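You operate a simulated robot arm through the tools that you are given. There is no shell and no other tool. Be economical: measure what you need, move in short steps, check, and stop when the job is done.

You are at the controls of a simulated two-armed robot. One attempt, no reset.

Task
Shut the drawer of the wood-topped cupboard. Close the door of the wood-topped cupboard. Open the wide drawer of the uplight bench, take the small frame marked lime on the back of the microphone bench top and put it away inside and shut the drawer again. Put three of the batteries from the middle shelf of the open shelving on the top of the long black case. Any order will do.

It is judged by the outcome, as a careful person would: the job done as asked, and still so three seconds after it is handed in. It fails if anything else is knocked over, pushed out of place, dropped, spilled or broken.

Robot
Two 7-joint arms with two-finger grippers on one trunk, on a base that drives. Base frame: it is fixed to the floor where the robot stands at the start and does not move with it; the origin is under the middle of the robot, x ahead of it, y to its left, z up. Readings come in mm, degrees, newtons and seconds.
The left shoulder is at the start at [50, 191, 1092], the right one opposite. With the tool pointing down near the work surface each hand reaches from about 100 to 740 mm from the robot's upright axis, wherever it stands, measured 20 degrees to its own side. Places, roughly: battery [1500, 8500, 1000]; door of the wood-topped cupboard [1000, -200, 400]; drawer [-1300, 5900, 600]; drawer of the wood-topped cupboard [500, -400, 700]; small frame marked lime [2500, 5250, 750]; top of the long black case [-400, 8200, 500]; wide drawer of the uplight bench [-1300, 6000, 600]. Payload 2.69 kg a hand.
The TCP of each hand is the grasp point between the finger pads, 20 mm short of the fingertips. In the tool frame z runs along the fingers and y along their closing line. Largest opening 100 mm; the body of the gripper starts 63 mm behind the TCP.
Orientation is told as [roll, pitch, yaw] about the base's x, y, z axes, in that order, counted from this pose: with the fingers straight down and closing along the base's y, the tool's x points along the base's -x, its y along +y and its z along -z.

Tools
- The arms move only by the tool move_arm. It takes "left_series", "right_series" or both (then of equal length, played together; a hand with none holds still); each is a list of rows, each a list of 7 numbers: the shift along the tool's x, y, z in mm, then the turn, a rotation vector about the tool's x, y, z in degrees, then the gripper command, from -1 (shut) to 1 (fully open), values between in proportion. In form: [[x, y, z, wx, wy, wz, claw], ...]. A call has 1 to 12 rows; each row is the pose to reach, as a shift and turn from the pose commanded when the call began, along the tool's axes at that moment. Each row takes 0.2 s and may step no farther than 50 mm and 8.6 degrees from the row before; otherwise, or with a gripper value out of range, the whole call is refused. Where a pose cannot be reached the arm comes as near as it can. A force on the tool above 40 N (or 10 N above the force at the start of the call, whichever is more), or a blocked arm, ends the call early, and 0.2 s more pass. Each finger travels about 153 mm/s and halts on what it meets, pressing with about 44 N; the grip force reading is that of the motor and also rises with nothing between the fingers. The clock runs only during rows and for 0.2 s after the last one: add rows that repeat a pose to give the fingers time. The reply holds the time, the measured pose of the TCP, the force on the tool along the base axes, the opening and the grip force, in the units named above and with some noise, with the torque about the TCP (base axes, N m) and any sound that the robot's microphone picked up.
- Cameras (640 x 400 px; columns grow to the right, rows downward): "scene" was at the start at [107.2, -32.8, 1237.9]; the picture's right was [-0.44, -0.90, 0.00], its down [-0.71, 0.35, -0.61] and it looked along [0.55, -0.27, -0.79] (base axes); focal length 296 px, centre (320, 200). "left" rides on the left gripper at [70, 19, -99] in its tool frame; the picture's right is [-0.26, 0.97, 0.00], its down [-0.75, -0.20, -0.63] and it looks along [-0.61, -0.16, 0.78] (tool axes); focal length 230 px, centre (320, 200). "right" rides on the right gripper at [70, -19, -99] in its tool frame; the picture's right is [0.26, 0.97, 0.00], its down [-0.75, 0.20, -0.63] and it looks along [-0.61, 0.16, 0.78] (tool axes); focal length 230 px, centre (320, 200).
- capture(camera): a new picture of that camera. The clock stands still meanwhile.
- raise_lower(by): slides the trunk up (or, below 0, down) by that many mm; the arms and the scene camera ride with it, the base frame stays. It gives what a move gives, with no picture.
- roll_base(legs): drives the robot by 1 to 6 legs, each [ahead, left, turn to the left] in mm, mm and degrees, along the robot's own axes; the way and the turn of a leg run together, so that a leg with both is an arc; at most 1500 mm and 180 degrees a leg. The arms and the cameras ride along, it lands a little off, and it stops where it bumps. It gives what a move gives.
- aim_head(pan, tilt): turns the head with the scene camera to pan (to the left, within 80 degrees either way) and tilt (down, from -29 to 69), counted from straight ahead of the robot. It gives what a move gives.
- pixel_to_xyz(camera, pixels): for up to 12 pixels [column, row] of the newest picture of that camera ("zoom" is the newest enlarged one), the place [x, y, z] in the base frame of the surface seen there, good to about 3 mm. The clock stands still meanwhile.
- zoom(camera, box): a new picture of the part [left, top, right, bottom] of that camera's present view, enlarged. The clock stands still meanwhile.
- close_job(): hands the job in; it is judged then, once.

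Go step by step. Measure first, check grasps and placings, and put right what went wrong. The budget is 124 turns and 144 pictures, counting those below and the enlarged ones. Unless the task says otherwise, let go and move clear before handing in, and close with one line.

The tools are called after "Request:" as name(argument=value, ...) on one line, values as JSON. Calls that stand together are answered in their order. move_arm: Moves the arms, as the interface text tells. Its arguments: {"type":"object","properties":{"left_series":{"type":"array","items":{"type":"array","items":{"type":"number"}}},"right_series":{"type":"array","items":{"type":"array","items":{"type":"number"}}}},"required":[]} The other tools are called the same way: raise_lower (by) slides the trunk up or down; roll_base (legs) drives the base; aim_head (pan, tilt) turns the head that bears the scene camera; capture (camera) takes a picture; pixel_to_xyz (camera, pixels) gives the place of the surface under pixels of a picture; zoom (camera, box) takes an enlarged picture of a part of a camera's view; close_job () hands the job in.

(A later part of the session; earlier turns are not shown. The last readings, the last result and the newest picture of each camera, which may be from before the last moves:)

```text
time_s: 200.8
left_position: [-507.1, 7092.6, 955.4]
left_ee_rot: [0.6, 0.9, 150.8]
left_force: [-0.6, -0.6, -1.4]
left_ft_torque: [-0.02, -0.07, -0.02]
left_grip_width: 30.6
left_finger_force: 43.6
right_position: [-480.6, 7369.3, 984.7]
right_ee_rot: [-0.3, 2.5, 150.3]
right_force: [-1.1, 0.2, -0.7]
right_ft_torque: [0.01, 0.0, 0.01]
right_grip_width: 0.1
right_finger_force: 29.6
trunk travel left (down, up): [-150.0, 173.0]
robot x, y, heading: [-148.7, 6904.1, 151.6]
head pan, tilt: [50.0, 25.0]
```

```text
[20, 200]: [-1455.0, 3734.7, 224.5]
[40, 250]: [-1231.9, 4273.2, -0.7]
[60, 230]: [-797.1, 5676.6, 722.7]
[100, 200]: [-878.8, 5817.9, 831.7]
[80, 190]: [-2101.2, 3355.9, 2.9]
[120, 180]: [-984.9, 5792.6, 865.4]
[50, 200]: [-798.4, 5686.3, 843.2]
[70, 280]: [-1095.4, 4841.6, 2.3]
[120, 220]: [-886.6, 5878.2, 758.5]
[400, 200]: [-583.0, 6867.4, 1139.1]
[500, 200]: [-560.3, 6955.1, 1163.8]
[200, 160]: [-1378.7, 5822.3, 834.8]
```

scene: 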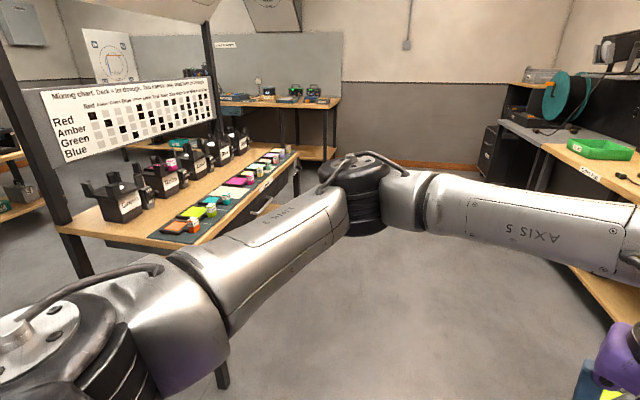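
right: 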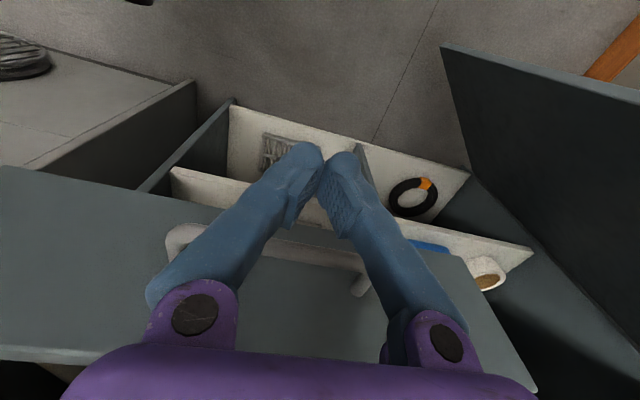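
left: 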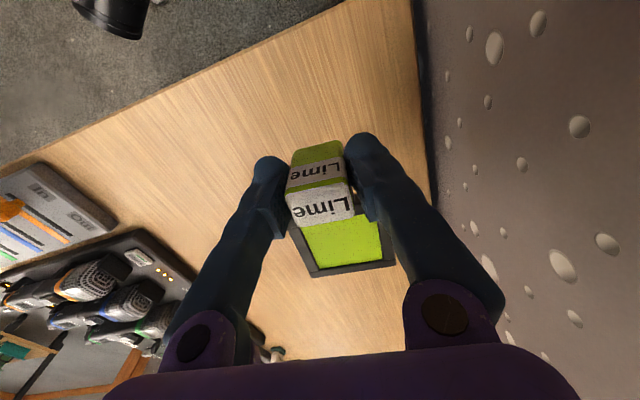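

Request:
zoom(camera="scene", box=[140, 130, 330, 260])

Request:
pixel_to_xyz(camera="scene", pixels=[[205, 240], [230, 222], [265, 210], [262, 205], [285, 192], [296, 157], [185, 228], [270, 165], [292, 180], [560, 290], [620, 310], [500, 125]])

```text
3.08 times, centred on (235, 195) of scene
```

zoom: 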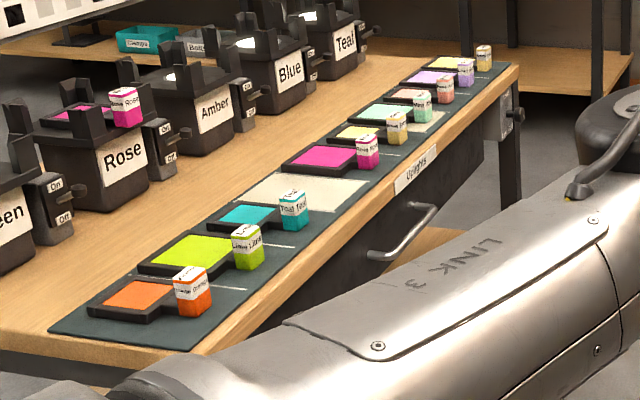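

```text
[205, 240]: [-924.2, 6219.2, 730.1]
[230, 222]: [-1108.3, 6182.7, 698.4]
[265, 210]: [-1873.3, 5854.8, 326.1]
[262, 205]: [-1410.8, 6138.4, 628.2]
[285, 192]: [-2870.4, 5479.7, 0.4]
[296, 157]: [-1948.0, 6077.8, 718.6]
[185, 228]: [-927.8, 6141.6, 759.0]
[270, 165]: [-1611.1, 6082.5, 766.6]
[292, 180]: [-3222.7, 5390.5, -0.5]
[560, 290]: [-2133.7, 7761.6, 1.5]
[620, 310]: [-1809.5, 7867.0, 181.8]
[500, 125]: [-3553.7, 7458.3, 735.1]
```

Request:
pixel_to_xyz(camera="zoom", pixels=[[378, 255], [400, 250], [415, 235], [432, 212], [350, 255], [300, 290], [450, 200], [515, 70], [200, 345]])

```text
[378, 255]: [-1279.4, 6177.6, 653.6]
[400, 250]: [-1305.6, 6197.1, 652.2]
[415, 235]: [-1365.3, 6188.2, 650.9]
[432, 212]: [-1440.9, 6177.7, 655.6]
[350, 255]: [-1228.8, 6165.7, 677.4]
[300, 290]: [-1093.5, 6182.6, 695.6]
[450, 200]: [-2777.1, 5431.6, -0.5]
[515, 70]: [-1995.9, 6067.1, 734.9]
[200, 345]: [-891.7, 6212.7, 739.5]
```

Handle centre is about (−1365,6187,653); the front runs at 7.8°, so I face it at heading −82°. I'll drive in front of it at about 690 mm distance.

Request:
roll_base(legs=[[0, 0, 126.4], [-137, 0, 0], [0, -1202, 0]])

Request:
aim_head(pan=0, tilt=45)

Request:
capture(camera="scene")

```text
time_s: 217.8
left_position: [-1291.5, 6452.7, 956.1]
left_ee_rot: [0.6, 0.9, -81.3]
left_force: [-0.2, -0.8, -1.2]
left_ft_torque: [0.07, 0.01, 0.03]
left_grip_width: 30.7
left_finger_force: 44.0
right_position: [-1526.5, 6302.9, 985.2]
right_ee_rot: [-0.4, 2.5, -81.6]
right_force: [0.3, -0.2, -0.4]
right_ft_torque: [0.02, 0.0, 0.01]
right_grip_width: 0.1
right_finger_force: 29.5
trunk travel left (down, up): [-150.0, 173.0]
robot x, y, heading: [-1364.8, 6851.4, -80.4]
head pan, tilt: [50.0, 25.0]
```

```text
time_s: 219.0
left_position: [-1291.9, 6451.8, 954.9]
left_ee_rot: [0.5, 1.0, -81.1]
left_force: [0.8, 0.6, -1.0]
left_ft_torque: [0.04, 0.02, -0.03]
left_grip_width: 30.5
left_finger_force: 43.9
right_position: [-1527.1, 6302.5, 985.2]
right_ee_rot: [-0.2, 2.6, -81.7]
right_force: [0.2, -0.2, -0.1]
right_ft_torque: [-0.01, 0.01, -0.01]
right_grip_width: 0.0
right_finger_force: 29.5
trunk travel left (down, up): [-150.0, 173.0]
robot x, y, heading: [-1363.5, 6846.8, -80.8]
head pan, tilt: [0.0, 45.0]
```

```text
91 pictures are left
```

scene: 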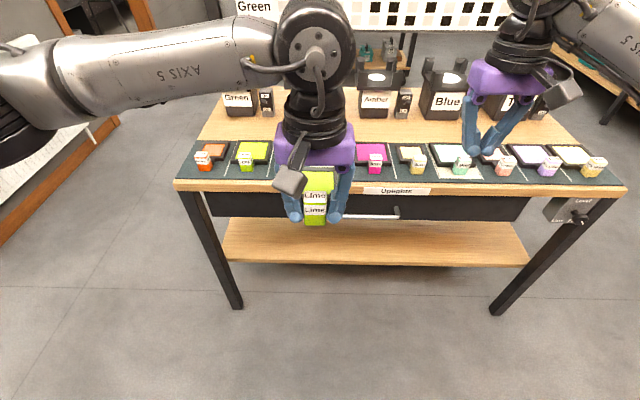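

The handle is partly hidden behind the left hand (ends at 398,212). I'll move the left hand 220 mm left and measure again.

Request:
move_arm(left_series=[[0, 45, 0, 0, 0, 0, -1], [0, 90, 0, 0, 0, 0, -1], [0, 135, 0, 0, 0, 0, -1], [0, 180, 0, 0, 0, 0, -1], [0, 220, 0, 0, 0, 0, -1]])

Request:
zoom(camera="scene", box=[200, 160, 540, 280])

```text
time_s: 220.2
left_position: [-1072.4, 6486.2, 957.5]
left_ee_rot: [0.5, 0.9, -81.1]
left_force: [0.6, -0.3, -0.5]
left_ft_torque: [0.03, 0.01, 0.04]
left_grip_width: 30.5
left_finger_force: 44.3
right_position: [-1527.1, 6303.1, 986.2]
right_ee_rot: [-0.3, 2.5, -81.6]
right_force: [-0.6, -0.1, -0.5]
right_ft_torque: [-0.04, 0.0, -0.03]
right_grip_width: 0.3
right_finger_force: 29.5
trunk travel left (down, up): [-150.0, 173.0]
robot x, y, heading: [-1363.6, 6845.7, -81.0]
head pan, tilt: [0.0, 45.0]
```

```text
1.88 times, centred on (370, 220) of scene
```

zoom: 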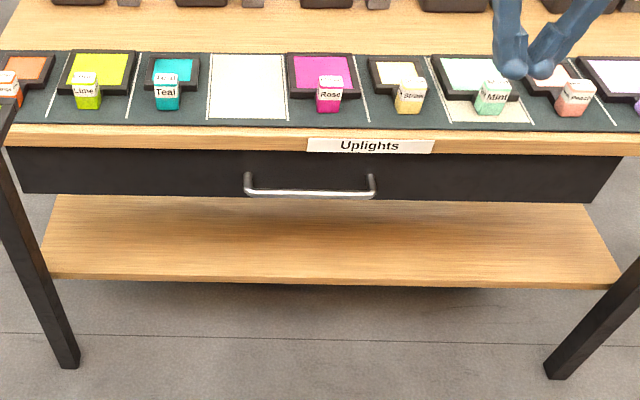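

Request:
pixel_to_xyz(camera="zoom", pixels=[[250, 192], [310, 194], [370, 195], [248, 178], [371, 180], [310, 175], [25, 188], [605, 200], [310, 152], [310, 140], [30, 155], [600, 160]])

```text
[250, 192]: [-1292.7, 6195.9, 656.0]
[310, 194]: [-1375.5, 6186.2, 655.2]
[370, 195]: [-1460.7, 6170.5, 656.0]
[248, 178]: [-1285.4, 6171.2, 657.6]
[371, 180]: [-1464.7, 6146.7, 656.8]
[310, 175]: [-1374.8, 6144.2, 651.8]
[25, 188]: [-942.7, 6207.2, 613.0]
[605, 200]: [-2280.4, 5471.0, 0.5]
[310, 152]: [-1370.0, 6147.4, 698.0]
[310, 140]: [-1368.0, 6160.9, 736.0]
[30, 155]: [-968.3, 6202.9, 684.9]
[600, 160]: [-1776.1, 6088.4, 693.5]
```

Bar centre is (−1376,6184,655), with about 38 mm to the drawer front (y 6146). I'll turn the right hand so it can close across the bar, first by a quarter turn about its axis.

Request:
move_arm(right_series=[[4, 12, 10, 0, 0, 8.2, -1], [8, 24, 20, 0, 0, 16.4, -1], [12, 36, 30, 0, 0, 24.6, -1], [16, 48, 40, 0, 0, 32.8, -1], [20, 60, 50, 0, 0, 41, -1], [24, 72, 60, 0, 0, 49.2, -0.6], [28, 84, 70, 0, 0, 57.4, -0.2], [32, 96, 80, 0, 0, 65.6, -0.2], [36, 108, 90, 0, 0, 73.8, -0.2], [40, 120, 100, 0, 0, 82, -0.2], [40, 131, 110, 0, 0, 90, -0.2]])

Request:
capture(camera="scene")

```text
time_s: 222.6
left_position: [-1073.7, 6485.9, 957.0]
left_ee_rot: [0.5, 0.9, -81.1]
left_force: [0.0, 0.6, -1.1]
left_ft_torque: [0.06, 0.03, -0.01]
left_grip_width: 30.7
left_finger_force: 44.1
right_position: [-1404.4, 6366.8, 876.5]
right_ee_rot: [-2.6, -0.2, -171.9]
right_force: [-0.1, -0.3, 0.5]
right_ft_torque: [0.01, -0.02, -0.03]
right_grip_width: 39.8
right_finger_force: 0.1
trunk travel left (down, up): [-150.0, 173.0]
robot x, y, heading: [-1361.3, 6851.1, -80.7]
head pan, tilt: [0.0, 45.0]
```

```text
89 pictures are left
```

scene: 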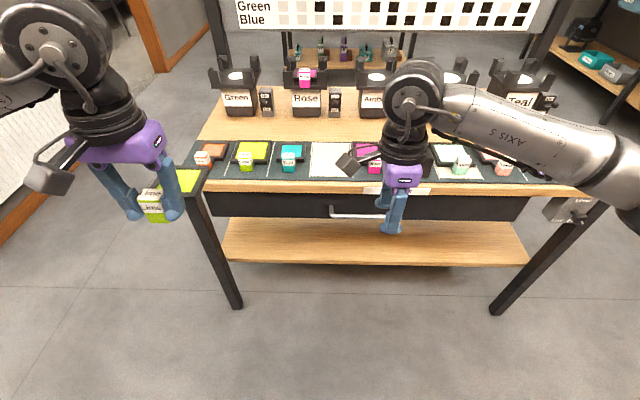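

The quarter turn is done (closing line now points ahead). I'll tilt the fingers forward 60° while lowering to just in front of the bar.

Request:
move_arm(right_series=[[0, 8, 23, -7.5, 0, 0, -0.1], [1, 18, 46, -15, 0, 0, -0.1], [1, 30, 70, -22.5, 0, 0, -0.1], [1, 45, 93, -30, 0, 0, -0.1], [2, 62, 116, -37.5, 0, 0, -0.1], [2, 82, 140, -45, 0, 0, -0.1], [2, 104, 163, -52.5, 0, 0, -0.1], [2, 125, 186, -60, 0, 0, -0.1]])

Request:
capture(camera="scene")

Request:
capture(camera="right")

```text
time_s: 224.4
left_position: [-1076.2, 6484.5, 958.1]
left_ee_rot: [0.6, 1.0, -81.2]
left_force: [-1.1, -0.5, -0.3]
left_ft_torque: [0.13, -0.06, 0.03]
left_grip_width: 30.7
left_finger_force: 43.9
right_position: [-1379.2, 6248.6, 689.7]
right_ee_rot: [57.2, -0.1, -172.1]
right_force: [0.5, -0.2, 0.3]
right_ft_torque: [0.06, -0.03, 0.02]
right_grip_width: 45.0
right_finger_force: 0.0
right hand out of reach, approached as far as the arm can: row 8
trunk travel left (down, up): [-150.0, 173.0]
robot x, y, heading: [-1361.8, 6841.7, -80.5]
head pan, tilt: [0.0, 45.0]
```

```text
88 pictures are left
```

scene: 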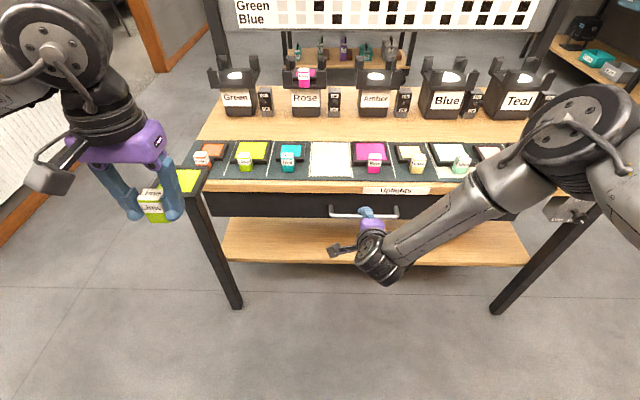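

```text
87 pictures are left
```

right: 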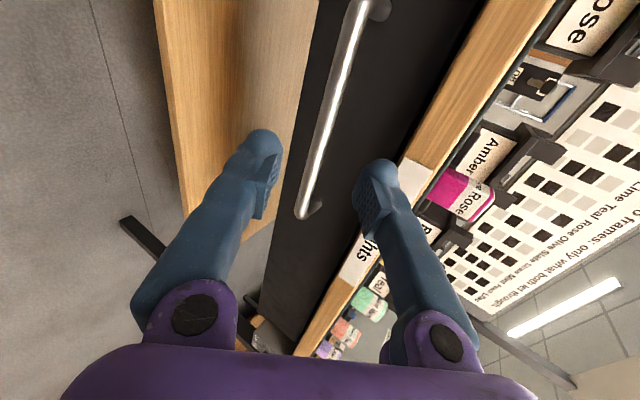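

The bar lies between the open fingers (right picture, 375,10 to 305,215). I'll check its position from this camera.

Request:
pixel_to_xyz(camera="right", pixels=[[360, 30], [335, 110], [312, 180], [303, 212], [380, 10]])

```text
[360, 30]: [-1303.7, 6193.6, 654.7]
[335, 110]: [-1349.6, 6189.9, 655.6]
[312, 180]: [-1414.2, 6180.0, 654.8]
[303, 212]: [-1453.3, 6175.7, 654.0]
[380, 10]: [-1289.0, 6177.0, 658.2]
```

I'll pull the hand back 70 mm, drive 100 mm closer, then come onto the bar along the finger line.

Request:
move_arm(right_series=[[0, -19, -29, 0, 0, 0, -0.1], [0, -38, -59, 0, 0, 0, -0.1]])

Request:
roll_base(legs=[[100, 0, 0]])

```text
time_s: 225.0
left_position: [-1072.9, 6486.8, 958.2]
left_ee_rot: [0.4, 0.9, -81.2]
left_force: [0.5, -0.4, -1.3]
left_ft_torque: [0.02, -0.01, -0.01]
left_grip_width: 30.6
left_finger_force: 44.3
right_position: [-1377.4, 6320.1, 696.3]
right_ee_rot: [57.2, -0.6, -172.0]
right_force: [-0.1, 0.6, -0.2]
right_ft_torque: [-0.03, 0.0, -0.03]
right_grip_width: 45.3
right_finger_force: 0.1
right hand out of reach, approached as far as the arm can: row 1, 2
trunk travel left (down, up): [-150.0, 173.0]
robot x, y, heading: [-1361.4, 6848.3, -80.8]
head pan, tilt: [0.0, 45.0]
```

```text
time_s: 226.2
left_position: [-1057.0, 6387.4, 956.7]
left_ee_rot: [0.5, 0.9, -81.2]
left_force: [0.0, -0.8, -0.9]
left_ft_torque: [0.06, 0.0, 0.01]
left_grip_width: 30.6
left_finger_force: 43.7
right_position: [-1363.6, 6221.4, 695.0]
right_ee_rot: [57.2, -0.5, -172.0]
right_force: [-0.3, -0.5, -0.2]
right_ft_torque: [0.01, 0.02, -0.03]
right_grip_width: 44.8
right_finger_force: 0.1
trunk travel left (down, up): [-150.0, 173.0]
robot x, y, heading: [-1344.2, 6749.2, -80.4]
head pan, tilt: [0.0, 45.0]
```

The hand is at (−1364,6221,695). I'll align across the bar and then slide along the fingers' direction onto it.

Request:
move_arm(right_series=[[0, -14, 0, 0, 0, 0, -0.1], [0, -14, 15, 0, 0, 0, -0.1], [0, -14, 30, 0, 0, 0, -0.1], [0, -14, 43, 0, 0, 0, -0.1]])

Request:
capture(camera="right")

Request:
zoom(camera="scene", box=[240, 140, 480, 300])

```text
time_s: 227.2
left_position: [-1058.7, 6388.0, 958.1]
left_ee_rot: [0.6, 0.8, -81.2]
left_force: [-0.7, -1.0, -1.1]
left_ft_torque: [0.07, -0.01, 0.01]
left_grip_width: 30.8
left_finger_force: 44.5
right_position: [-1350.2, 6192.1, 665.5]
right_ee_rot: [57.0, -0.8, -172.4]
right_force: [-0.5, -0.9, 0.1]
right_ft_torque: [0.01, -0.04, 0.01]
right_grip_width: 44.9
right_finger_force: 0.1
right hand out of reach, approached as far as the arm can: row 2, 3, 4
trunk travel left (down, up): [-150.0, 173.0]
robot x, y, heading: [-1349.0, 6748.5, -80.7]
head pan, tilt: [0.0, 45.0]
```

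```text
86 pictures are left
```

right: 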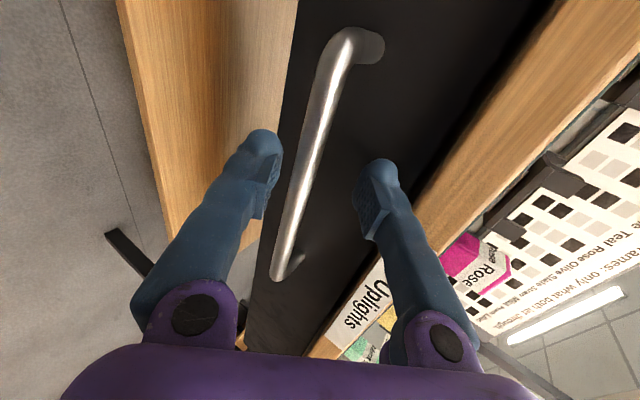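

```text
2.50 times, centred on (360, 220) of scene
```

zoom: 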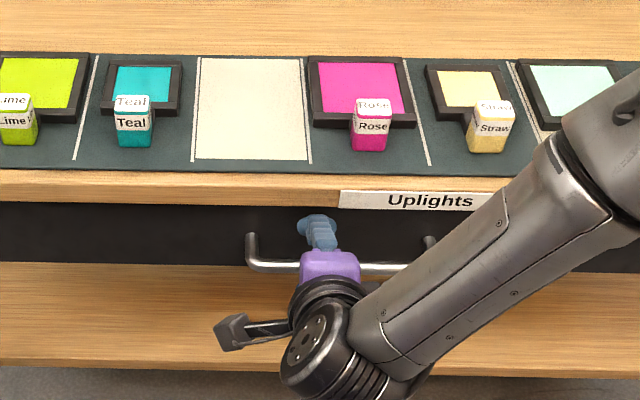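

The bar is between the fingers about 10 mm past the TCP. I'll close on it.

Request:
move_arm(right_series=[[0, 0, 0, 0, 0, 0, -1], [0, 0, 0, 0, 0, 0, -1], [0, 0, 0, 0, 0, 0, -1]])

Request:
capture(camera="right")

```text
time_s: 228.0
left_position: [-1057.3, 6388.4, 959.6]
left_ee_rot: [0.6, 0.8, -81.2]
left_force: [0.9, 0.4, -1.1]
left_ft_torque: [0.08, 0.02, 0.05]
left_grip_width: 30.4
left_finger_force: 43.1
right_position: [-1349.9, 6202.8, 663.1]
right_ee_rot: [55.9, -0.8, -172.0]
right_force: [-4.8, 14.9, 12.0]
right_ft_torque: [-0.03, -0.11, 0.06]
right_grip_width: 6.0
right_finger_force: 29.6
trunk travel left (down, up): [-150.0, 173.0]
robot x, y, heading: [-1350.0, 6750.8, -80.6]
head pan, tilt: [0.0, 45.0]
stopped in row 3 (right hand): the force on the tool passed its limit at 43 N (the readings are from after the stop); the commanded pose is now the measured one
```

```text
84 pictures are left
```

right: 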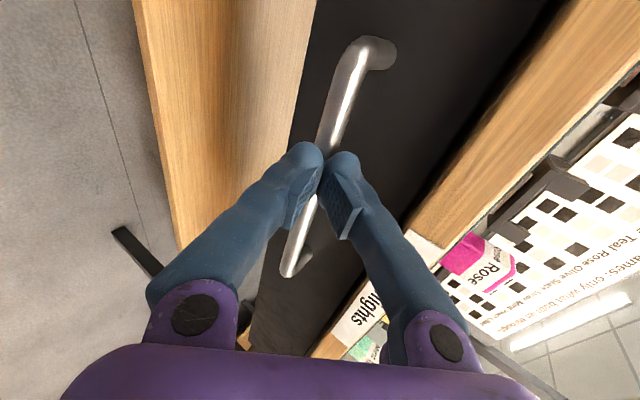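

The bar slid out at the rounded tips (opening 6 mm). I'll open, back off slightly, and go in about 20 mm deeper.

Request:
move_arm(right_series=[[0, 0, -15, 0, 0, 0, -1], [0, 0, -20, 0, 0, 0, -0.1], [0, 2, -20, 0, 0, 0, -0.1], [0, 2, -5, 0, 0, 0, -0.1], [0, 2, 8, 0, 0, 0, -0.1], [0, 2, 18, 0, 0, 0, -0.1]])

Request:
capture(camera="right")

```text
time_s: 229.4
left_position: [-1057.6, 6388.3, 957.5]
left_ee_rot: [0.4, 0.8, -81.1]
left_force: [-0.8, 0.6, -1.3]
left_ft_torque: [0.05, 0.01, 0.01]
left_grip_width: 30.6
left_finger_force: 44.3
right_position: [-1349.2, 6184.0, 651.0]
right_ee_rot: [55.9, -0.8, -172.1]
right_force: [-0.5, -0.3, 0.3]
right_ft_torque: [0.01, -0.01, -0.01]
right_grip_width: 45.5
right_finger_force: 0.1
trunk travel left (down, up): [-150.0, 173.0]
robot x, y, heading: [-1348.7, 6748.7, -80.7]
head pan, tilt: [0.0, 45.0]
```

```text
83 pictures are left
```

right: 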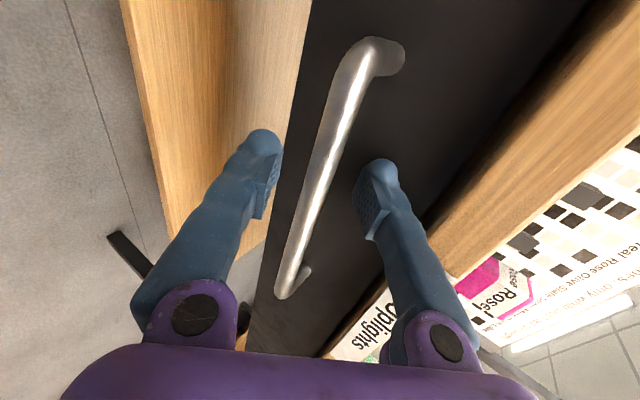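

The TCP is now right at the bar (6184 vs about 6187). I'll close again.

Request:
move_arm(right_series=[[0, 0, 0, 0, 0, 0, -1], [0, 0, 0, 0, 0, 0, -1], [0, 0, 0, 0, 0, 0, -1]])

Request:
capture(camera="right")

```text
time_s: 230.2
left_position: [-1056.9, 6386.8, 957.3]
left_ee_rot: [0.5, 0.9, -81.2]
left_force: [-0.7, 0.6, -1.2]
left_ft_torque: [0.06, 0.01, 0.0]
left_grip_width: 30.7
left_finger_force: 43.9
right_position: [-1349.1, 6185.2, 650.2]
right_ee_rot: [55.7, -0.8, -172.2]
right_force: [-0.8, 1.9, -10.1]
right_ft_torque: [0.04, -0.17, -0.1]
right_grip_width: 6.3
right_finger_force: 34.6
trunk travel left (down, up): [-150.0, 173.0]
robot x, y, heading: [-1342.1, 6750.5, -80.8]
head pan, tilt: [0.0, 45.0]
```

```text
82 pictures are left
```

right: 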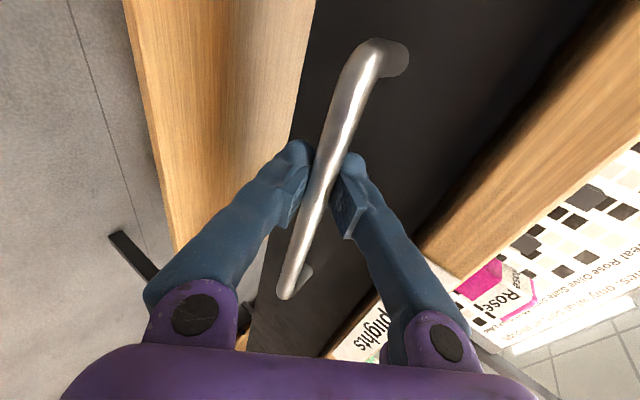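

The bar is gripped (6.3 mm, 35 N). I'll pull the drawer out by backing the base up.

Request:
roll_base(legs=[[-120, 0, 0]])

Request:
capture(camera="scene")

```text
time_s: 231.5
left_position: [-1076.3, 6507.6, 956.7]
left_ee_rot: [0.5, 1.0, -81.2]
left_force: [0.0, 0.2, -1.5]
left_ft_torque: [0.02, 0.03, -0.02]
left_grip_width: 30.7
left_finger_force: 44.0
right_position: [-1367.5, 6304.6, 650.1]
right_ee_rot: [55.4, -0.7, -171.6]
right_force: [16.4, 2.1, -22.3]
right_ft_torque: [0.04, -0.39, 0.08]
right_grip_width: 6.0
right_finger_force: 34.4
trunk travel left (down, up): [-150.0, 173.0]
robot x, y, heading: [-1366.6, 6870.4, -80.6]
head pan, tilt: [0.0, 45.0]
```

```text
81 pictures are left
```

scene: 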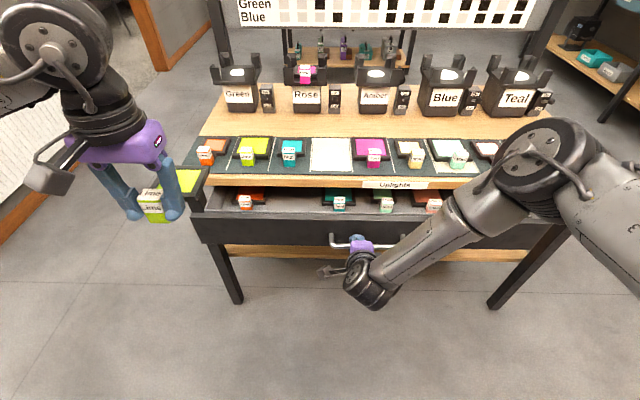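

The drawer is coming out and holds other small frames. I'll pull another 130 mm.

Request:
roll_base(legs=[[-130, 0, 0]])

Request:
capture(camera="scene")

Request:
zoom(camera="scene", box=[180, 120, 500, 280])

```text
time_s: 232.7
left_position: [-1097.3, 6636.8, 956.1]
left_ee_rot: [0.3, 0.9, -81.1]
left_force: [0.1, -0.5, -1.2]
left_ft_torque: [0.06, 0.02, 0.0]
left_grip_width: 30.8
left_finger_force: 43.8
right_position: [-1384.3, 6434.1, 649.5]
right_ee_rot: [55.3, -0.5, -171.5]
right_force: [21.1, 2.2, -16.5]
right_ft_torque: [0.04, -0.42, 0.18]
right_grip_width: 6.3
right_finger_force: 34.3
trunk travel left (down, up): [-150.0, 173.0]
robot x, y, heading: [-1387.2, 6996.2, -80.5]
head pan, tilt: [0.0, 45.0]
```

```text
80 pictures are left
```

scene: 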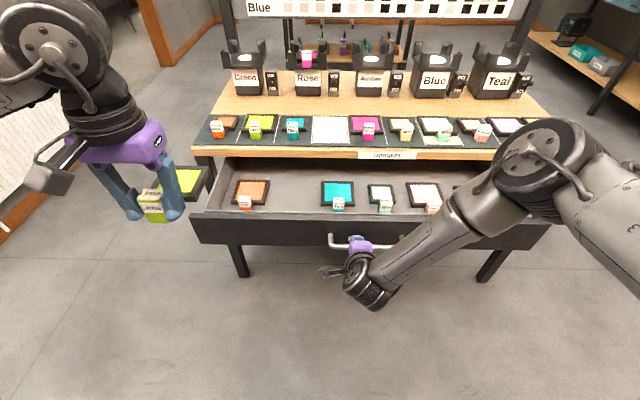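

```text
2.00 times, centred on (340, 200) of scene
```

zoom: 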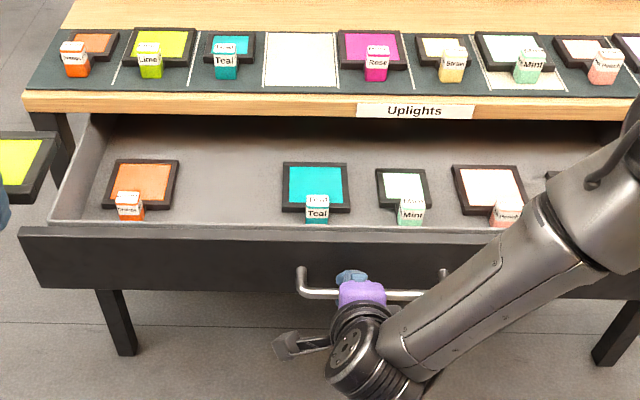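

The drawer is well open, with a free slot between the orange and teal frames. I'll measure it.

Request:
pixel_to_xyz(camera="zoom", pixels=[[130, 205], [145, 180], [180, 165], [318, 205], [315, 180], [285, 170], [230, 190], [230, 215], [230, 150], [230, 235], [230, 122], [75, 190]])

```text
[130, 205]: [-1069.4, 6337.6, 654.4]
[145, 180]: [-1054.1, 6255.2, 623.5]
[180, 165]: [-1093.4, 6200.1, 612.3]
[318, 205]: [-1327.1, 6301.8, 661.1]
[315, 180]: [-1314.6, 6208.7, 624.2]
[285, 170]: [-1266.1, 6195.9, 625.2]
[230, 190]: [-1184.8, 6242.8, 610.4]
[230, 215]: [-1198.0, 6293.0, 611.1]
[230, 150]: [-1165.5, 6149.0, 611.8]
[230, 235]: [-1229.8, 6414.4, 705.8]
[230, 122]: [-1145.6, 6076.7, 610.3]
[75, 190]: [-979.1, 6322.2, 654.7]
```

The floor is z 611 and the slot centre x≈−1190. To reach it I'll release the handle with the right hand, lift that hand away, and then move nearer.

Request:
move_arm(right_series=[[0, 0, 0, 0, 0, 0, -0.1], [0, 0, 0, 0, 0, 0, -0.1], [0, 0, -30, 0, 0, 0, -0.1], [0, 0, -60, 0, 0, 0, -0.1], [0, 0, -95, 0, 0, 0, -0.1], [0, 24, -125, 8, 0, 0, -0.1], [0, 48, -155, 16, 0, 0, -0.1], [0, 72, -185, 24, 0, 0, -0.1], [0, 96, -212, 32, 0, 0, -0.5], [0, 120, -240, 40, 0, 0, -1]])

Request:
capture(camera="scene")

```text
time_s: 234.9
left_position: [-1098.5, 6636.5, 957.6]
left_ee_rot: [0.5, 1.0, -81.2]
left_force: [0.2, 0.0, -2.4]
left_ft_torque: [0.02, 0.01, -0.01]
left_grip_width: 30.9
left_finger_force: 44.4
right_position: [-1403.6, 6563.3, 886.3]
right_ee_rot: [15.4, -0.5, -171.4]
right_force: [-0.7, -0.3, -0.3]
right_ft_torque: [-0.04, 0.01, 0.0]
right_grip_width: 0.0
right_finger_force: 29.1
trunk travel left (down, up): [-150.0, 173.0]
robot x, y, heading: [-1386.7, 6996.9, -80.5]
head pan, tilt: [0.0, 45.0]
```

```text
78 pictures are left
```

scene: 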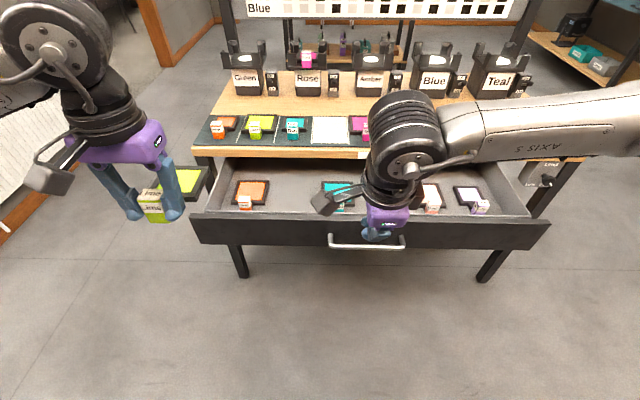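

The drawer stays open and the right hand is clear. I'll drive 160 mm nearer.

Request:
roll_base(legs=[[160, 0, 0]])

```text
time_s: 236.3
left_position: [-1072.0, 6479.9, 957.0]
left_ee_rot: [0.6, 1.0, -81.0]
left_force: [0.3, -0.1, -1.6]
left_ft_torque: [0.09, -0.01, -0.02]
left_grip_width: 30.6
left_finger_force: 43.8
right_position: [-1376.8, 6407.8, 885.0]
right_ee_rot: [15.4, -0.5, -171.5]
right_force: [-0.6, -0.4, -0.4]
right_ft_torque: [0.01, -0.03, -0.02]
right_grip_width: 0.0
right_finger_force: 29.8
trunk travel left (down, up): [-150.0, 173.0]
robot x, y, heading: [-1362.3, 6841.7, -80.4]
head pan, tilt: [0.0, 45.0]
```

Request:
move_arm(left_series=[[-30, -29, 10, 0, 0, 0, -1], [-60, -58, 30, 0, 0, 0, -1], [-90, -87, 50, 0, 0, 0, -1], [-119, -115, 75, 0, 0, 0, -1], [-148, -143, 100, 0, 0, 0, -1], [-148, -143, 145, 0, 0, 0, -1], [-148, -143, 190, 0, 0, 0, -1], [-148, -143, 230, 0, 0, 0, -1]], right_series=[[-30, 0, 0, 0, 0, 0, -1], [-60, 0, 0, 0, 0, 0, -1], [-90, 0, 0, 0, 0, 0, -1], [-120, 0, 0, 0, 0, 0, -1], [-120, 0, 0, 0, 0, 0, -1], [-120, 0, 0, 0, 0, 0, -1], [-120, 0, 0, 0, 0, 0, -1], [-120, 0, 0, 0, 0, 0, -1]])

Request:
capture(camera="scene")

Request:
capture(camera="left")

```text
time_s: 238.2
left_position: [-1190.2, 6315.0, 724.3]
left_ee_rot: [0.5, 0.9, -81.2]
left_force: [0.0, -0.1, -0.2]
left_ft_torque: [0.04, 0.03, 0.0]
left_grip_width: 30.6
left_finger_force: 43.7
right_position: [-1495.8, 6389.9, 886.7]
right_ee_rot: [15.4, -0.5, -171.5]
right_force: [0.9, 0.4, 0.1]
right_ft_torque: [-0.04, 0.02, 0.0]
right_grip_width: 0.1
right_finger_force: 29.3
trunk travel left (down, up): [-150.0, 173.0]
robot x, y, heading: [-1360.3, 6839.1, -80.5]
head pan, tilt: [0.0, 45.0]
```

```text
77 pictures are left
```

scene: 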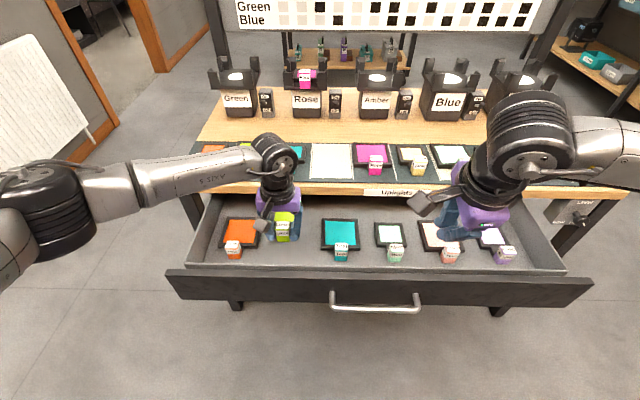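

```text
76 pictures are left
```

left: 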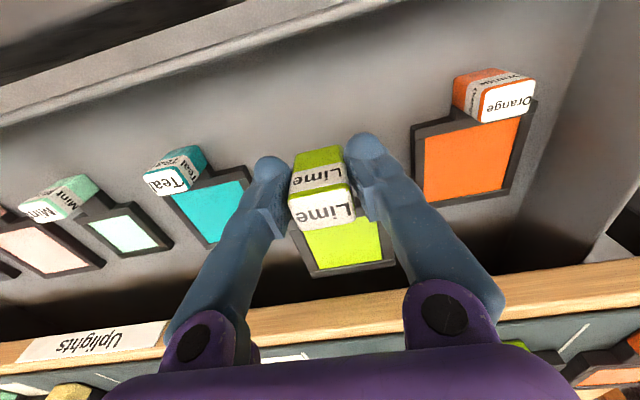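

The frame hangs over the free slot between teal and orange. I'll lower it to the drawer floor.

Request:
move_arm(left_series=[[0, 0, 30, 0, 0, 0, -1], [0, 0, 55, 0, 0, 0, -1], [0, 0, 68, 0, 0, 0, -1], [0, 0, 74, 0, 0, 0, -1], [0, 0, 78, 0, 0, 0, -1]])

Request:
capture(camera="left")

Request:
zoom(camera="scene", box=[200, 170, 360, 290])

```text
time_s: 239.3
left_position: [-1188.9, 6315.0, 648.1]
left_ee_rot: [0.4, 0.8, -81.0]
left_force: [1.5, 0.1, 4.4]
left_ft_torque: [-0.62, 0.1, 0.1]
left_grip_width: 30.7
left_finger_force: 43.7
right_position: [-1495.3, 6390.9, 886.5]
right_ee_rot: [15.6, -0.5, -171.5]
right_force: [-0.7, -0.6, -0.1]
right_ft_torque: [-0.03, -0.01, 0.01]
right_grip_width: 0.0
right_finger_force: 29.1
trunk travel left (down, up): [-150.0, 173.0]
robot x, y, heading: [-1361.1, 6841.6, -80.7]
head pan, tilt: [0.0, 45.0]
```

```text
75 pictures are left
```

left: 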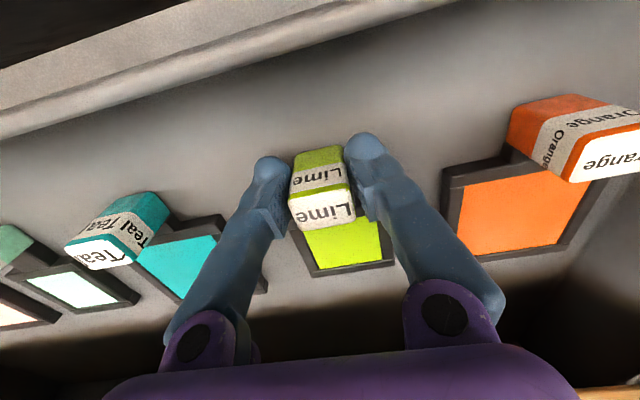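

```text
3.33 times, centred on (280, 230) of scene
```

zoom: 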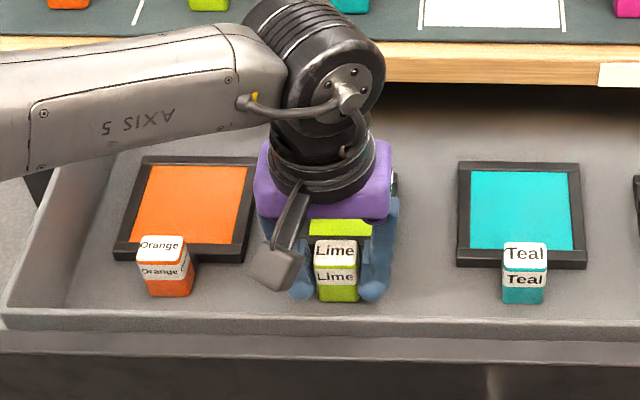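

There's light contact (about 4 N), so it's down. I'll open and lift straight up.

Request:
move_arm(left_series=[[0, 0, 1, 0, 0, 0, 0], [0, 0, 1, 0, 0, 0, 0.2], [0, 0, 1, 0, 0, 0, 0.2], [0, 0, -40, 0, 0, 0, 0.2], [0, 0, -85, 0, 0, 0, 0.2], [0, 0, -130, 0, 0, 0, 0.2], [20, 0, -175, 0, 0, 0, 0.2], [50, 0, -210, 0, 0, 0, 0.2], [90, 0, -235, 0, 0, 0, -0.5], [130, 0, -260, 0, 0, 0, -1]])

Request:
capture(camera="scene")

```text
time_s: 241.6
left_position: [-1209.8, 6441.5, 908.6]
left_ee_rot: [0.5, 0.8, -81.1]
left_force: [0.3, 0.7, -0.1]
left_ft_torque: [0.03, -0.03, 0.02]
left_grip_width: 0.0
left_finger_force: 29.5
right_position: [-1496.1, 6389.1, 886.7]
right_ee_rot: [15.5, -0.5, -171.5]
right_force: [-0.3, 0.8, -0.7]
right_ft_torque: [0.03, -0.01, -0.03]
right_grip_width: 0.0
right_finger_force: 29.9
trunk travel left (down, up): [-150.0, 173.0]
robot x, y, heading: [-1360.8, 6837.5, -80.5]
head pan, tilt: [0.0, 45.0]
```

```text
73 pictures are left
```

scene: 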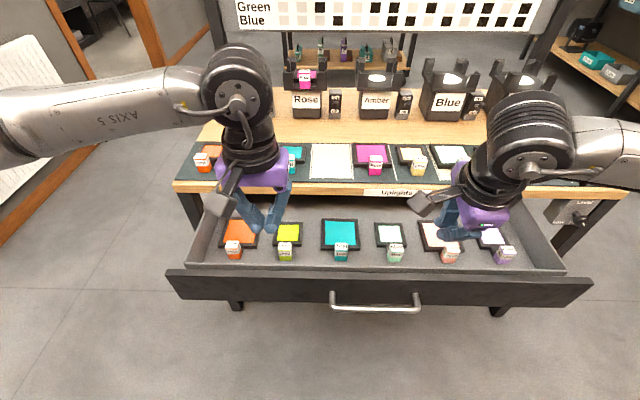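

The lime frame rests between orange and teal. To shut the drawer I'll shift the base 110 mm right and bring the left hand, closed and tilted, in front of the handle.

Request:
roll_base(legs=[[0, -110, 0]])

Request:
move_arm(left_series=[[20, -20, 0, 0, -7.5, 0, -1], [42, -42, 0, 0, -15, 0, -1], [64, -64, 0, 0, -22.5, 0, -1], [86, -86, 0, 0, -30, 0, -1]])

Request:
capture(camera="scene")

Request:
pixel_to_xyz(camera="scene", pixels=[[300, 300], [330, 305], [360, 308], [390, 308], [420, 308], [450, 308], [250, 285], [520, 295]])

```text
time_s: 243.2
left_position: [-1317.3, 6423.6, 909.2]
left_ee_rot: [0.4, 1.0, -81.1]
left_force: [-0.6, 0.6, -0.5]
left_ft_torque: [-0.02, 0.0, 0.03]
left_grip_width: 0.1
left_finger_force: 29.7
right_position: [-1604.4, 6370.1, 886.1]
right_ee_rot: [15.6, -0.5, -171.5]
right_force: [-0.3, 0.8, 0.3]
right_ft_torque: [-0.01, 0.0, 0.02]
right_grip_width: 0.1
right_finger_force: 29.8
trunk travel left (down, up): [-150.0, 173.0]
robot x, y, heading: [-1473.5, 6822.3, -80.5]
head pan, tilt: [0.0, 45.0]
```

```text
time_s: 244.2
left_position: [-1415.5, 6494.8, 908.2]
left_ee_rot: [0.6, -29.3, -81.4]
left_force: [-0.1, -0.5, 0.6]
left_ft_torque: [0.0, -0.01, -0.01]
left_grip_width: 0.1
left_finger_force: 29.0
right_position: [-1604.3, 6371.0, 887.0]
right_ee_rot: [15.4, -0.4, -171.4]
right_force: [0.0, 0.2, -0.5]
right_ft_torque: [0.02, -0.02, -0.02]
right_grip_width: 0.0
right_finger_force: 29.3
trunk travel left (down, up): [-150.0, 173.0]
robot x, y, heading: [-1469.4, 6823.4, -80.6]
head pan, tilt: [0.0, 45.0]
```

```text
72 pictures are left
```

scene: 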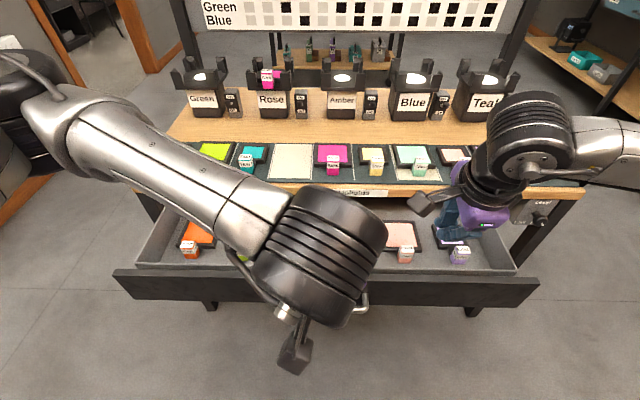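

```text
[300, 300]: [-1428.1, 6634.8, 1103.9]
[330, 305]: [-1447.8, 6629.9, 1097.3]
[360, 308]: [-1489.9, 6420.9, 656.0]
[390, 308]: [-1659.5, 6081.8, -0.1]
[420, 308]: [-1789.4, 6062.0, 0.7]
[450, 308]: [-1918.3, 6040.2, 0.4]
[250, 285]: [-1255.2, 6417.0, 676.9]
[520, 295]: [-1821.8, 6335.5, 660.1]
```

The bar is at y≈6432 by x −1411 and the hand is behind it at y 6495. I'll lower to z≈655.

Request:
move_arm(left_series=[[20, 0, 36, 0, 0, 0, -1], [41, 0, 72, 0, 0, 0, -1], [61, 0, 108, 0, 0, 0, -1], [82, 0, 145, 0, 0, 0, -1], [102, 0, 181, 0, 0, 0, -1], [124, 0, 218, 0, 0, 0, -1]])

Request:
capture(camera="left")

```text
time_s: 245.6
left_position: [-1414.3, 6498.8, 658.4]
left_ee_rot: [0.5, -29.2, -81.4]
left_force: [0.9, 0.3, 0.6]
left_ft_torque: [-0.02, 0.0, -0.02]
left_grip_width: 0.0
left_finger_force: 29.5
right_position: [-1603.7, 6372.1, 887.6]
right_ee_rot: [15.5, -0.6, -171.5]
right_force: [-0.5, 1.3, -0.1]
right_ft_torque: [0.04, -0.02, -0.01]
right_grip_width: 0.0
right_finger_force: 29.6
trunk travel left (down, up): [-150.0, 173.0]
robot x, y, heading: [-1467.8, 6823.2, -80.5]
head pan, tilt: [0.0, 45.0]
```

```text
71 pictures are left
```

left: 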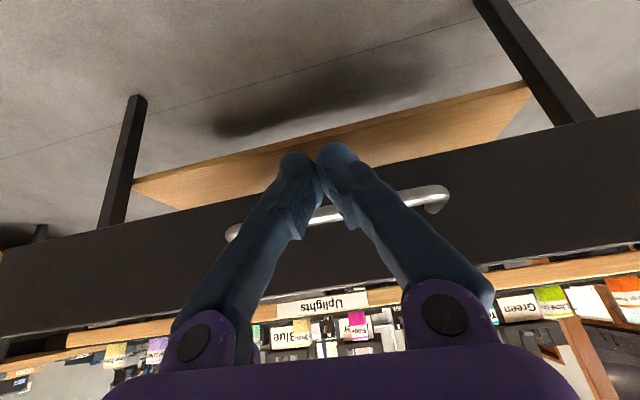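

The fingers face the bar. I'll push the drawer in with the arm.

Request:
move_arm(left_series=[[-22, 0, 12, 0, 0, 0, -1], [-44, 0, 24, 0, 0, 0, -1], [-63, 0, 35, 0, 0, 0, -1], [-81, 0, 45, 0, 0, 0, -1], [-99, 0, 55, 0, 0, 0, -1], [-118, 0, 66, 0, 0, 0, -1], [-138, 0, 77, 0, 0, 0, -1], [-158, 0, 88, 0, 0, 0, -1], [-178, 0, 99, 0, 0, 0, -1], [-198, 0, 110, 0, 0, 0, -1], [-218, 0, 121, 0, 0, 0, -1], [-236, 0, 132, 0, 0, 0, -1]])

Request:
capture(camera="scene")

```text
time_s: 248.2
left_position: [-1372.6, 6230.6, 657.7]
left_ee_rot: [0.7, -29.1, -81.5]
left_force: [-0.4, -0.3, 0.2]
left_ft_torque: [-0.01, 0.0, 0.0]
left_grip_width: 0.0
left_finger_force: 29.5
right_position: [-1603.4, 6371.7, 886.6]
right_ee_rot: [15.6, -0.6, -171.6]
right_force: [-0.2, 0.7, -0.2]
right_ft_torque: [0.02, 0.01, -0.01]
right_grip_width: 0.0
right_finger_force: 29.4
trunk travel left (down, up): [-150.0, 173.0]
robot x, y, heading: [-1470.9, 6825.3, -80.6]
head pan, tilt: [0.0, 45.0]
```

```text
70 pictures are left
```

scene: 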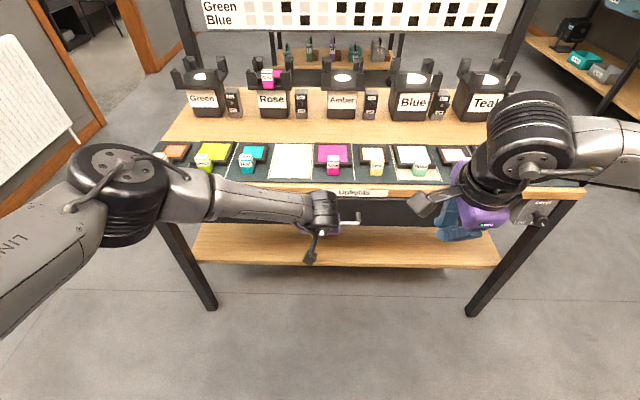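

Nearly shut; I'll push the last part until it stops.

Request:
move_arm(left_series=[[-9, 0, 5, 0, 0, 0, -1], [-17, 0, 10, 0, 0, 0, -1], [-26, 0, 15, 0, 0, 0, -1], [-33, 0, 18, 0, 0, 0, -1], [-40, 0, 22, 0, 0, 0, -1], [-46, 0, 26, 0, 0, 0, -1]])

Request:
capture(camera="scene")

Request:
pixel_to_xyz(camera="scene", pixels=[[250, 212], [400, 215], [230, 205], [360, 225], [350, 218], [420, 212], [300, 192]])

```text
time_s: 249.1
left_position: [-1370.8, 6206.3, 653.8]
left_ee_rot: [0.4, -28.3, -81.4]
left_force: [-1.0, 10.8, 2.5]
left_ft_torque: [0.01, 0.03, -0.07]
left_grip_width: 0.0
left_finger_force: 29.4
right_position: [-1602.2, 6372.4, 888.0]
right_ee_rot: [15.5, -0.5, -171.4]
right_force: [0.4, -0.4, 0.0]
right_ft_torque: [0.06, -0.02, -0.02]
right_grip_width: 0.0
right_finger_force: 30.1
trunk travel left (down, up): [-150.0, 173.0]
robot x, y, heading: [-1473.1, 6822.5, -80.6]
head pan, tilt: [0.0, 45.0]
stopped in row 4 (left hand): the force on the tool passed its limit at 52 N (the readings are from after the stop); the commanded pose is now the measured one
```

```text
69 pictures are left
```

scene: 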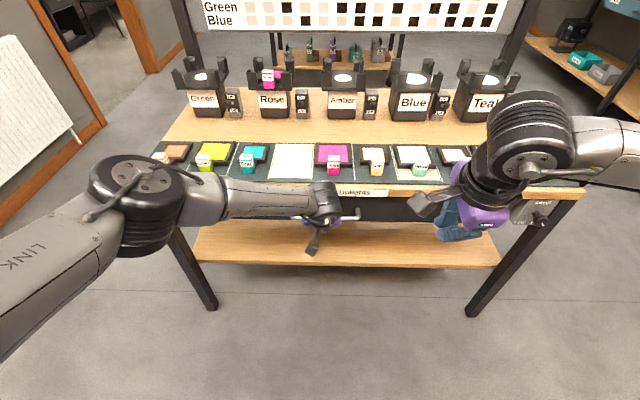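

```text
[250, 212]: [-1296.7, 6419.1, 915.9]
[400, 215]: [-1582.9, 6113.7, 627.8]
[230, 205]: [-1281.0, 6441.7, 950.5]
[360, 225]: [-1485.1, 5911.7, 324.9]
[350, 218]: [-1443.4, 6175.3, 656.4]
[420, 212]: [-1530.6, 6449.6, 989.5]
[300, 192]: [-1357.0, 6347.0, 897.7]
```

The bar is back at its original place (−1443,6175) and the panel lies on its original line, so the drawer is shut. I'll withdraw and raise the left hand.

Request:
move_arm(left_series=[[35, 0, -19, 0, 0, 0, -1], [70, 0, -39, 0, 0, 0, -1], [105, 0, -58, 0, 0, 0, -1], [84, 0, -98, 0, 4.7, 0, -1], [63, 5, -138, 0, 9.4, 0, -1], [42, 10, -178, 0, 14.1, 0, -1], [21, 15, -218, 0, 18.8, 0, -1], [0, 20, -258, 0, 23.5, 0, -1], [-21, 25, -298, 0, 28.2, 0, -1]], right_series=[[0, -20, 0, 0, 0, 0, -1], [0, -40, 0, 5, 0, 0, -1], [0, -60, -10, 10, 0, 0, -1], [0, -60, -30, 15, 0, 0, -1], [0, -60, -50, 15, 0, 0, -1], [0, -60, -70, 15, 0, 0, -1], [0, -60, -90, 15, 0, 0, -1], [0, -60, -100, 15, 0, 0, -1], [0, -60, -100, 15, 0, 0, -1]])

Request:
capture(camera="scene")

```text
time_s: 251.1
left_position: [-1367.3, 6329.1, 927.5]
left_ee_rot: [0.5, -0.1, -81.1]
left_force: [-0.4, -0.9, 0.4]
left_ft_torque: [0.01, -0.03, -0.01]
left_grip_width: 0.1
left_finger_force: 30.1
right_position: [-1614.7, 6455.0, 968.2]
right_ee_rot: [0.5, -0.4, -171.2]
right_force: [-0.1, 0.7, 0.5]
right_ft_torque: [-0.02, 0.01, 0.02]
right_grip_width: 0.0
right_finger_force: 29.6
trunk travel left (down, up): [-150.0, 173.0]
robot x, y, heading: [-1471.2, 6825.5, -80.6]
head pan, tilt: [0.0, 45.0]
```

```text
68 pictures are left
```

scene: 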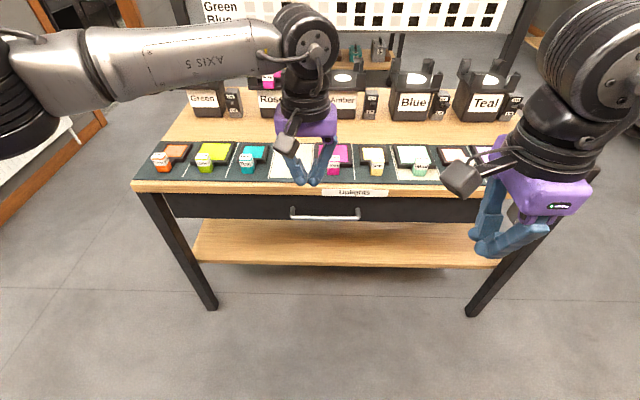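

The drawer is shut with nothing disturbed. Now I'll drive towards the shelving.

Request:
roll_base(legs=[[-60, 0, 0], [0, 0, 88], [1000, 0, 0], [800, 0, 0]])

Request:
aim_head(pan=40, tilt=15)

Request:
capture(camera="scene")

```text
time_s: 264.5
left_position: [809.7, 7183.4, 926.0]
left_ee_rot: [0.6, -0.1, 6.6]
left_force: [0.0, 0.1, -0.1]
left_ft_torque: [0.01, -0.03, 0.02]
left_grip_width: 0.0
left_finger_force: 29.8
right_position: [672.7, 6941.5, 967.0]
right_ee_rot: [0.5, -0.5, -83.8]
right_force: [0.4, 0.1, 0.2]
right_ft_torque: [0.0, 0.02, -0.01]
right_grip_width: 0.0
right_finger_force: 29.2
trunk travel left (down, up): [-150.0, 173.0]
robot x, y, heading: [311.9, 7101.4, 7.0]
head pan, tilt: [0.0, 45.0]
```

```text
time_s: 265.5
left_position: [809.2, 7185.0, 927.1]
left_ee_rot: [0.7, -0.1, 6.6]
left_force: [-0.3, -0.1, 0.8]
left_ft_torque: [0.01, 0.0, 0.05]
left_grip_width: 0.0
left_finger_force: 29.8
right_position: [672.3, 6941.2, 967.5]
right_ee_rot: [0.4, -0.5, -83.7]
right_force: [0.1, -0.3, -0.4]
right_ft_torque: [0.01, -0.01, 0.01]
right_grip_width: 0.0
right_finger_force: 29.4
trunk travel left (down, up): [-150.0, 173.0]
robot x, y, heading: [311.4, 7101.9, 7.0]
head pan, tilt: [40.0, 15.0]
```

```text
67 pictures are left
```

scene: 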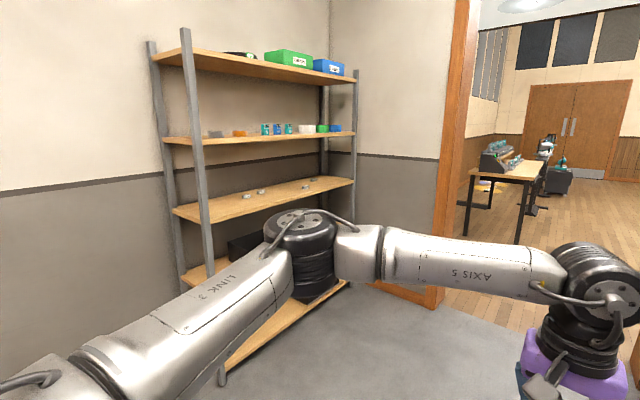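

Request:
zoom(camera="scene", box=[140, 100, 380, 250])

Request:
pixel_to_xyz(camera="scene", pixels=[[247, 195], [261, 191], [305, 186], [313, 183], [180, 212], [350, 182], [205, 222], [205, 145], [280, 140], [350, 135], [330, 178], [223, 375]])

```text
2.67 times, centred on (260, 175) of scene
```

zoom: 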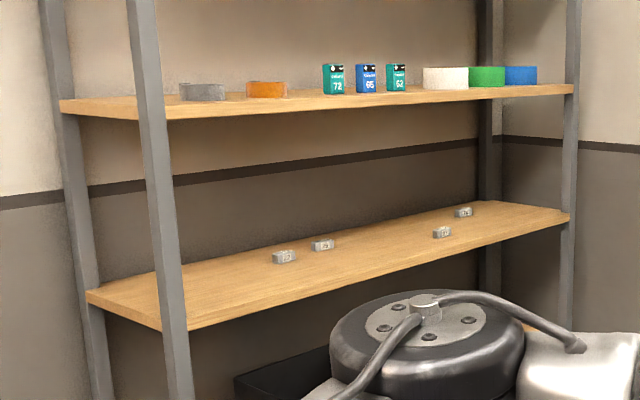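

```text
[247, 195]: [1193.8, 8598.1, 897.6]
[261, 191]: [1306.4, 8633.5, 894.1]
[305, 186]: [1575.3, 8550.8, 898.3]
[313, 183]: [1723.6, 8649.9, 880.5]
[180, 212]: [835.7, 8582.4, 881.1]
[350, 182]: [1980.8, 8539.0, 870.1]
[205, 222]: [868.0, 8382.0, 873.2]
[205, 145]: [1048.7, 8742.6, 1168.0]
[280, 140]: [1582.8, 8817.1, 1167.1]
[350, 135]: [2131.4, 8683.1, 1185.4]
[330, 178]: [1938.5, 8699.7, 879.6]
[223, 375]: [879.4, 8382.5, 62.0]
```

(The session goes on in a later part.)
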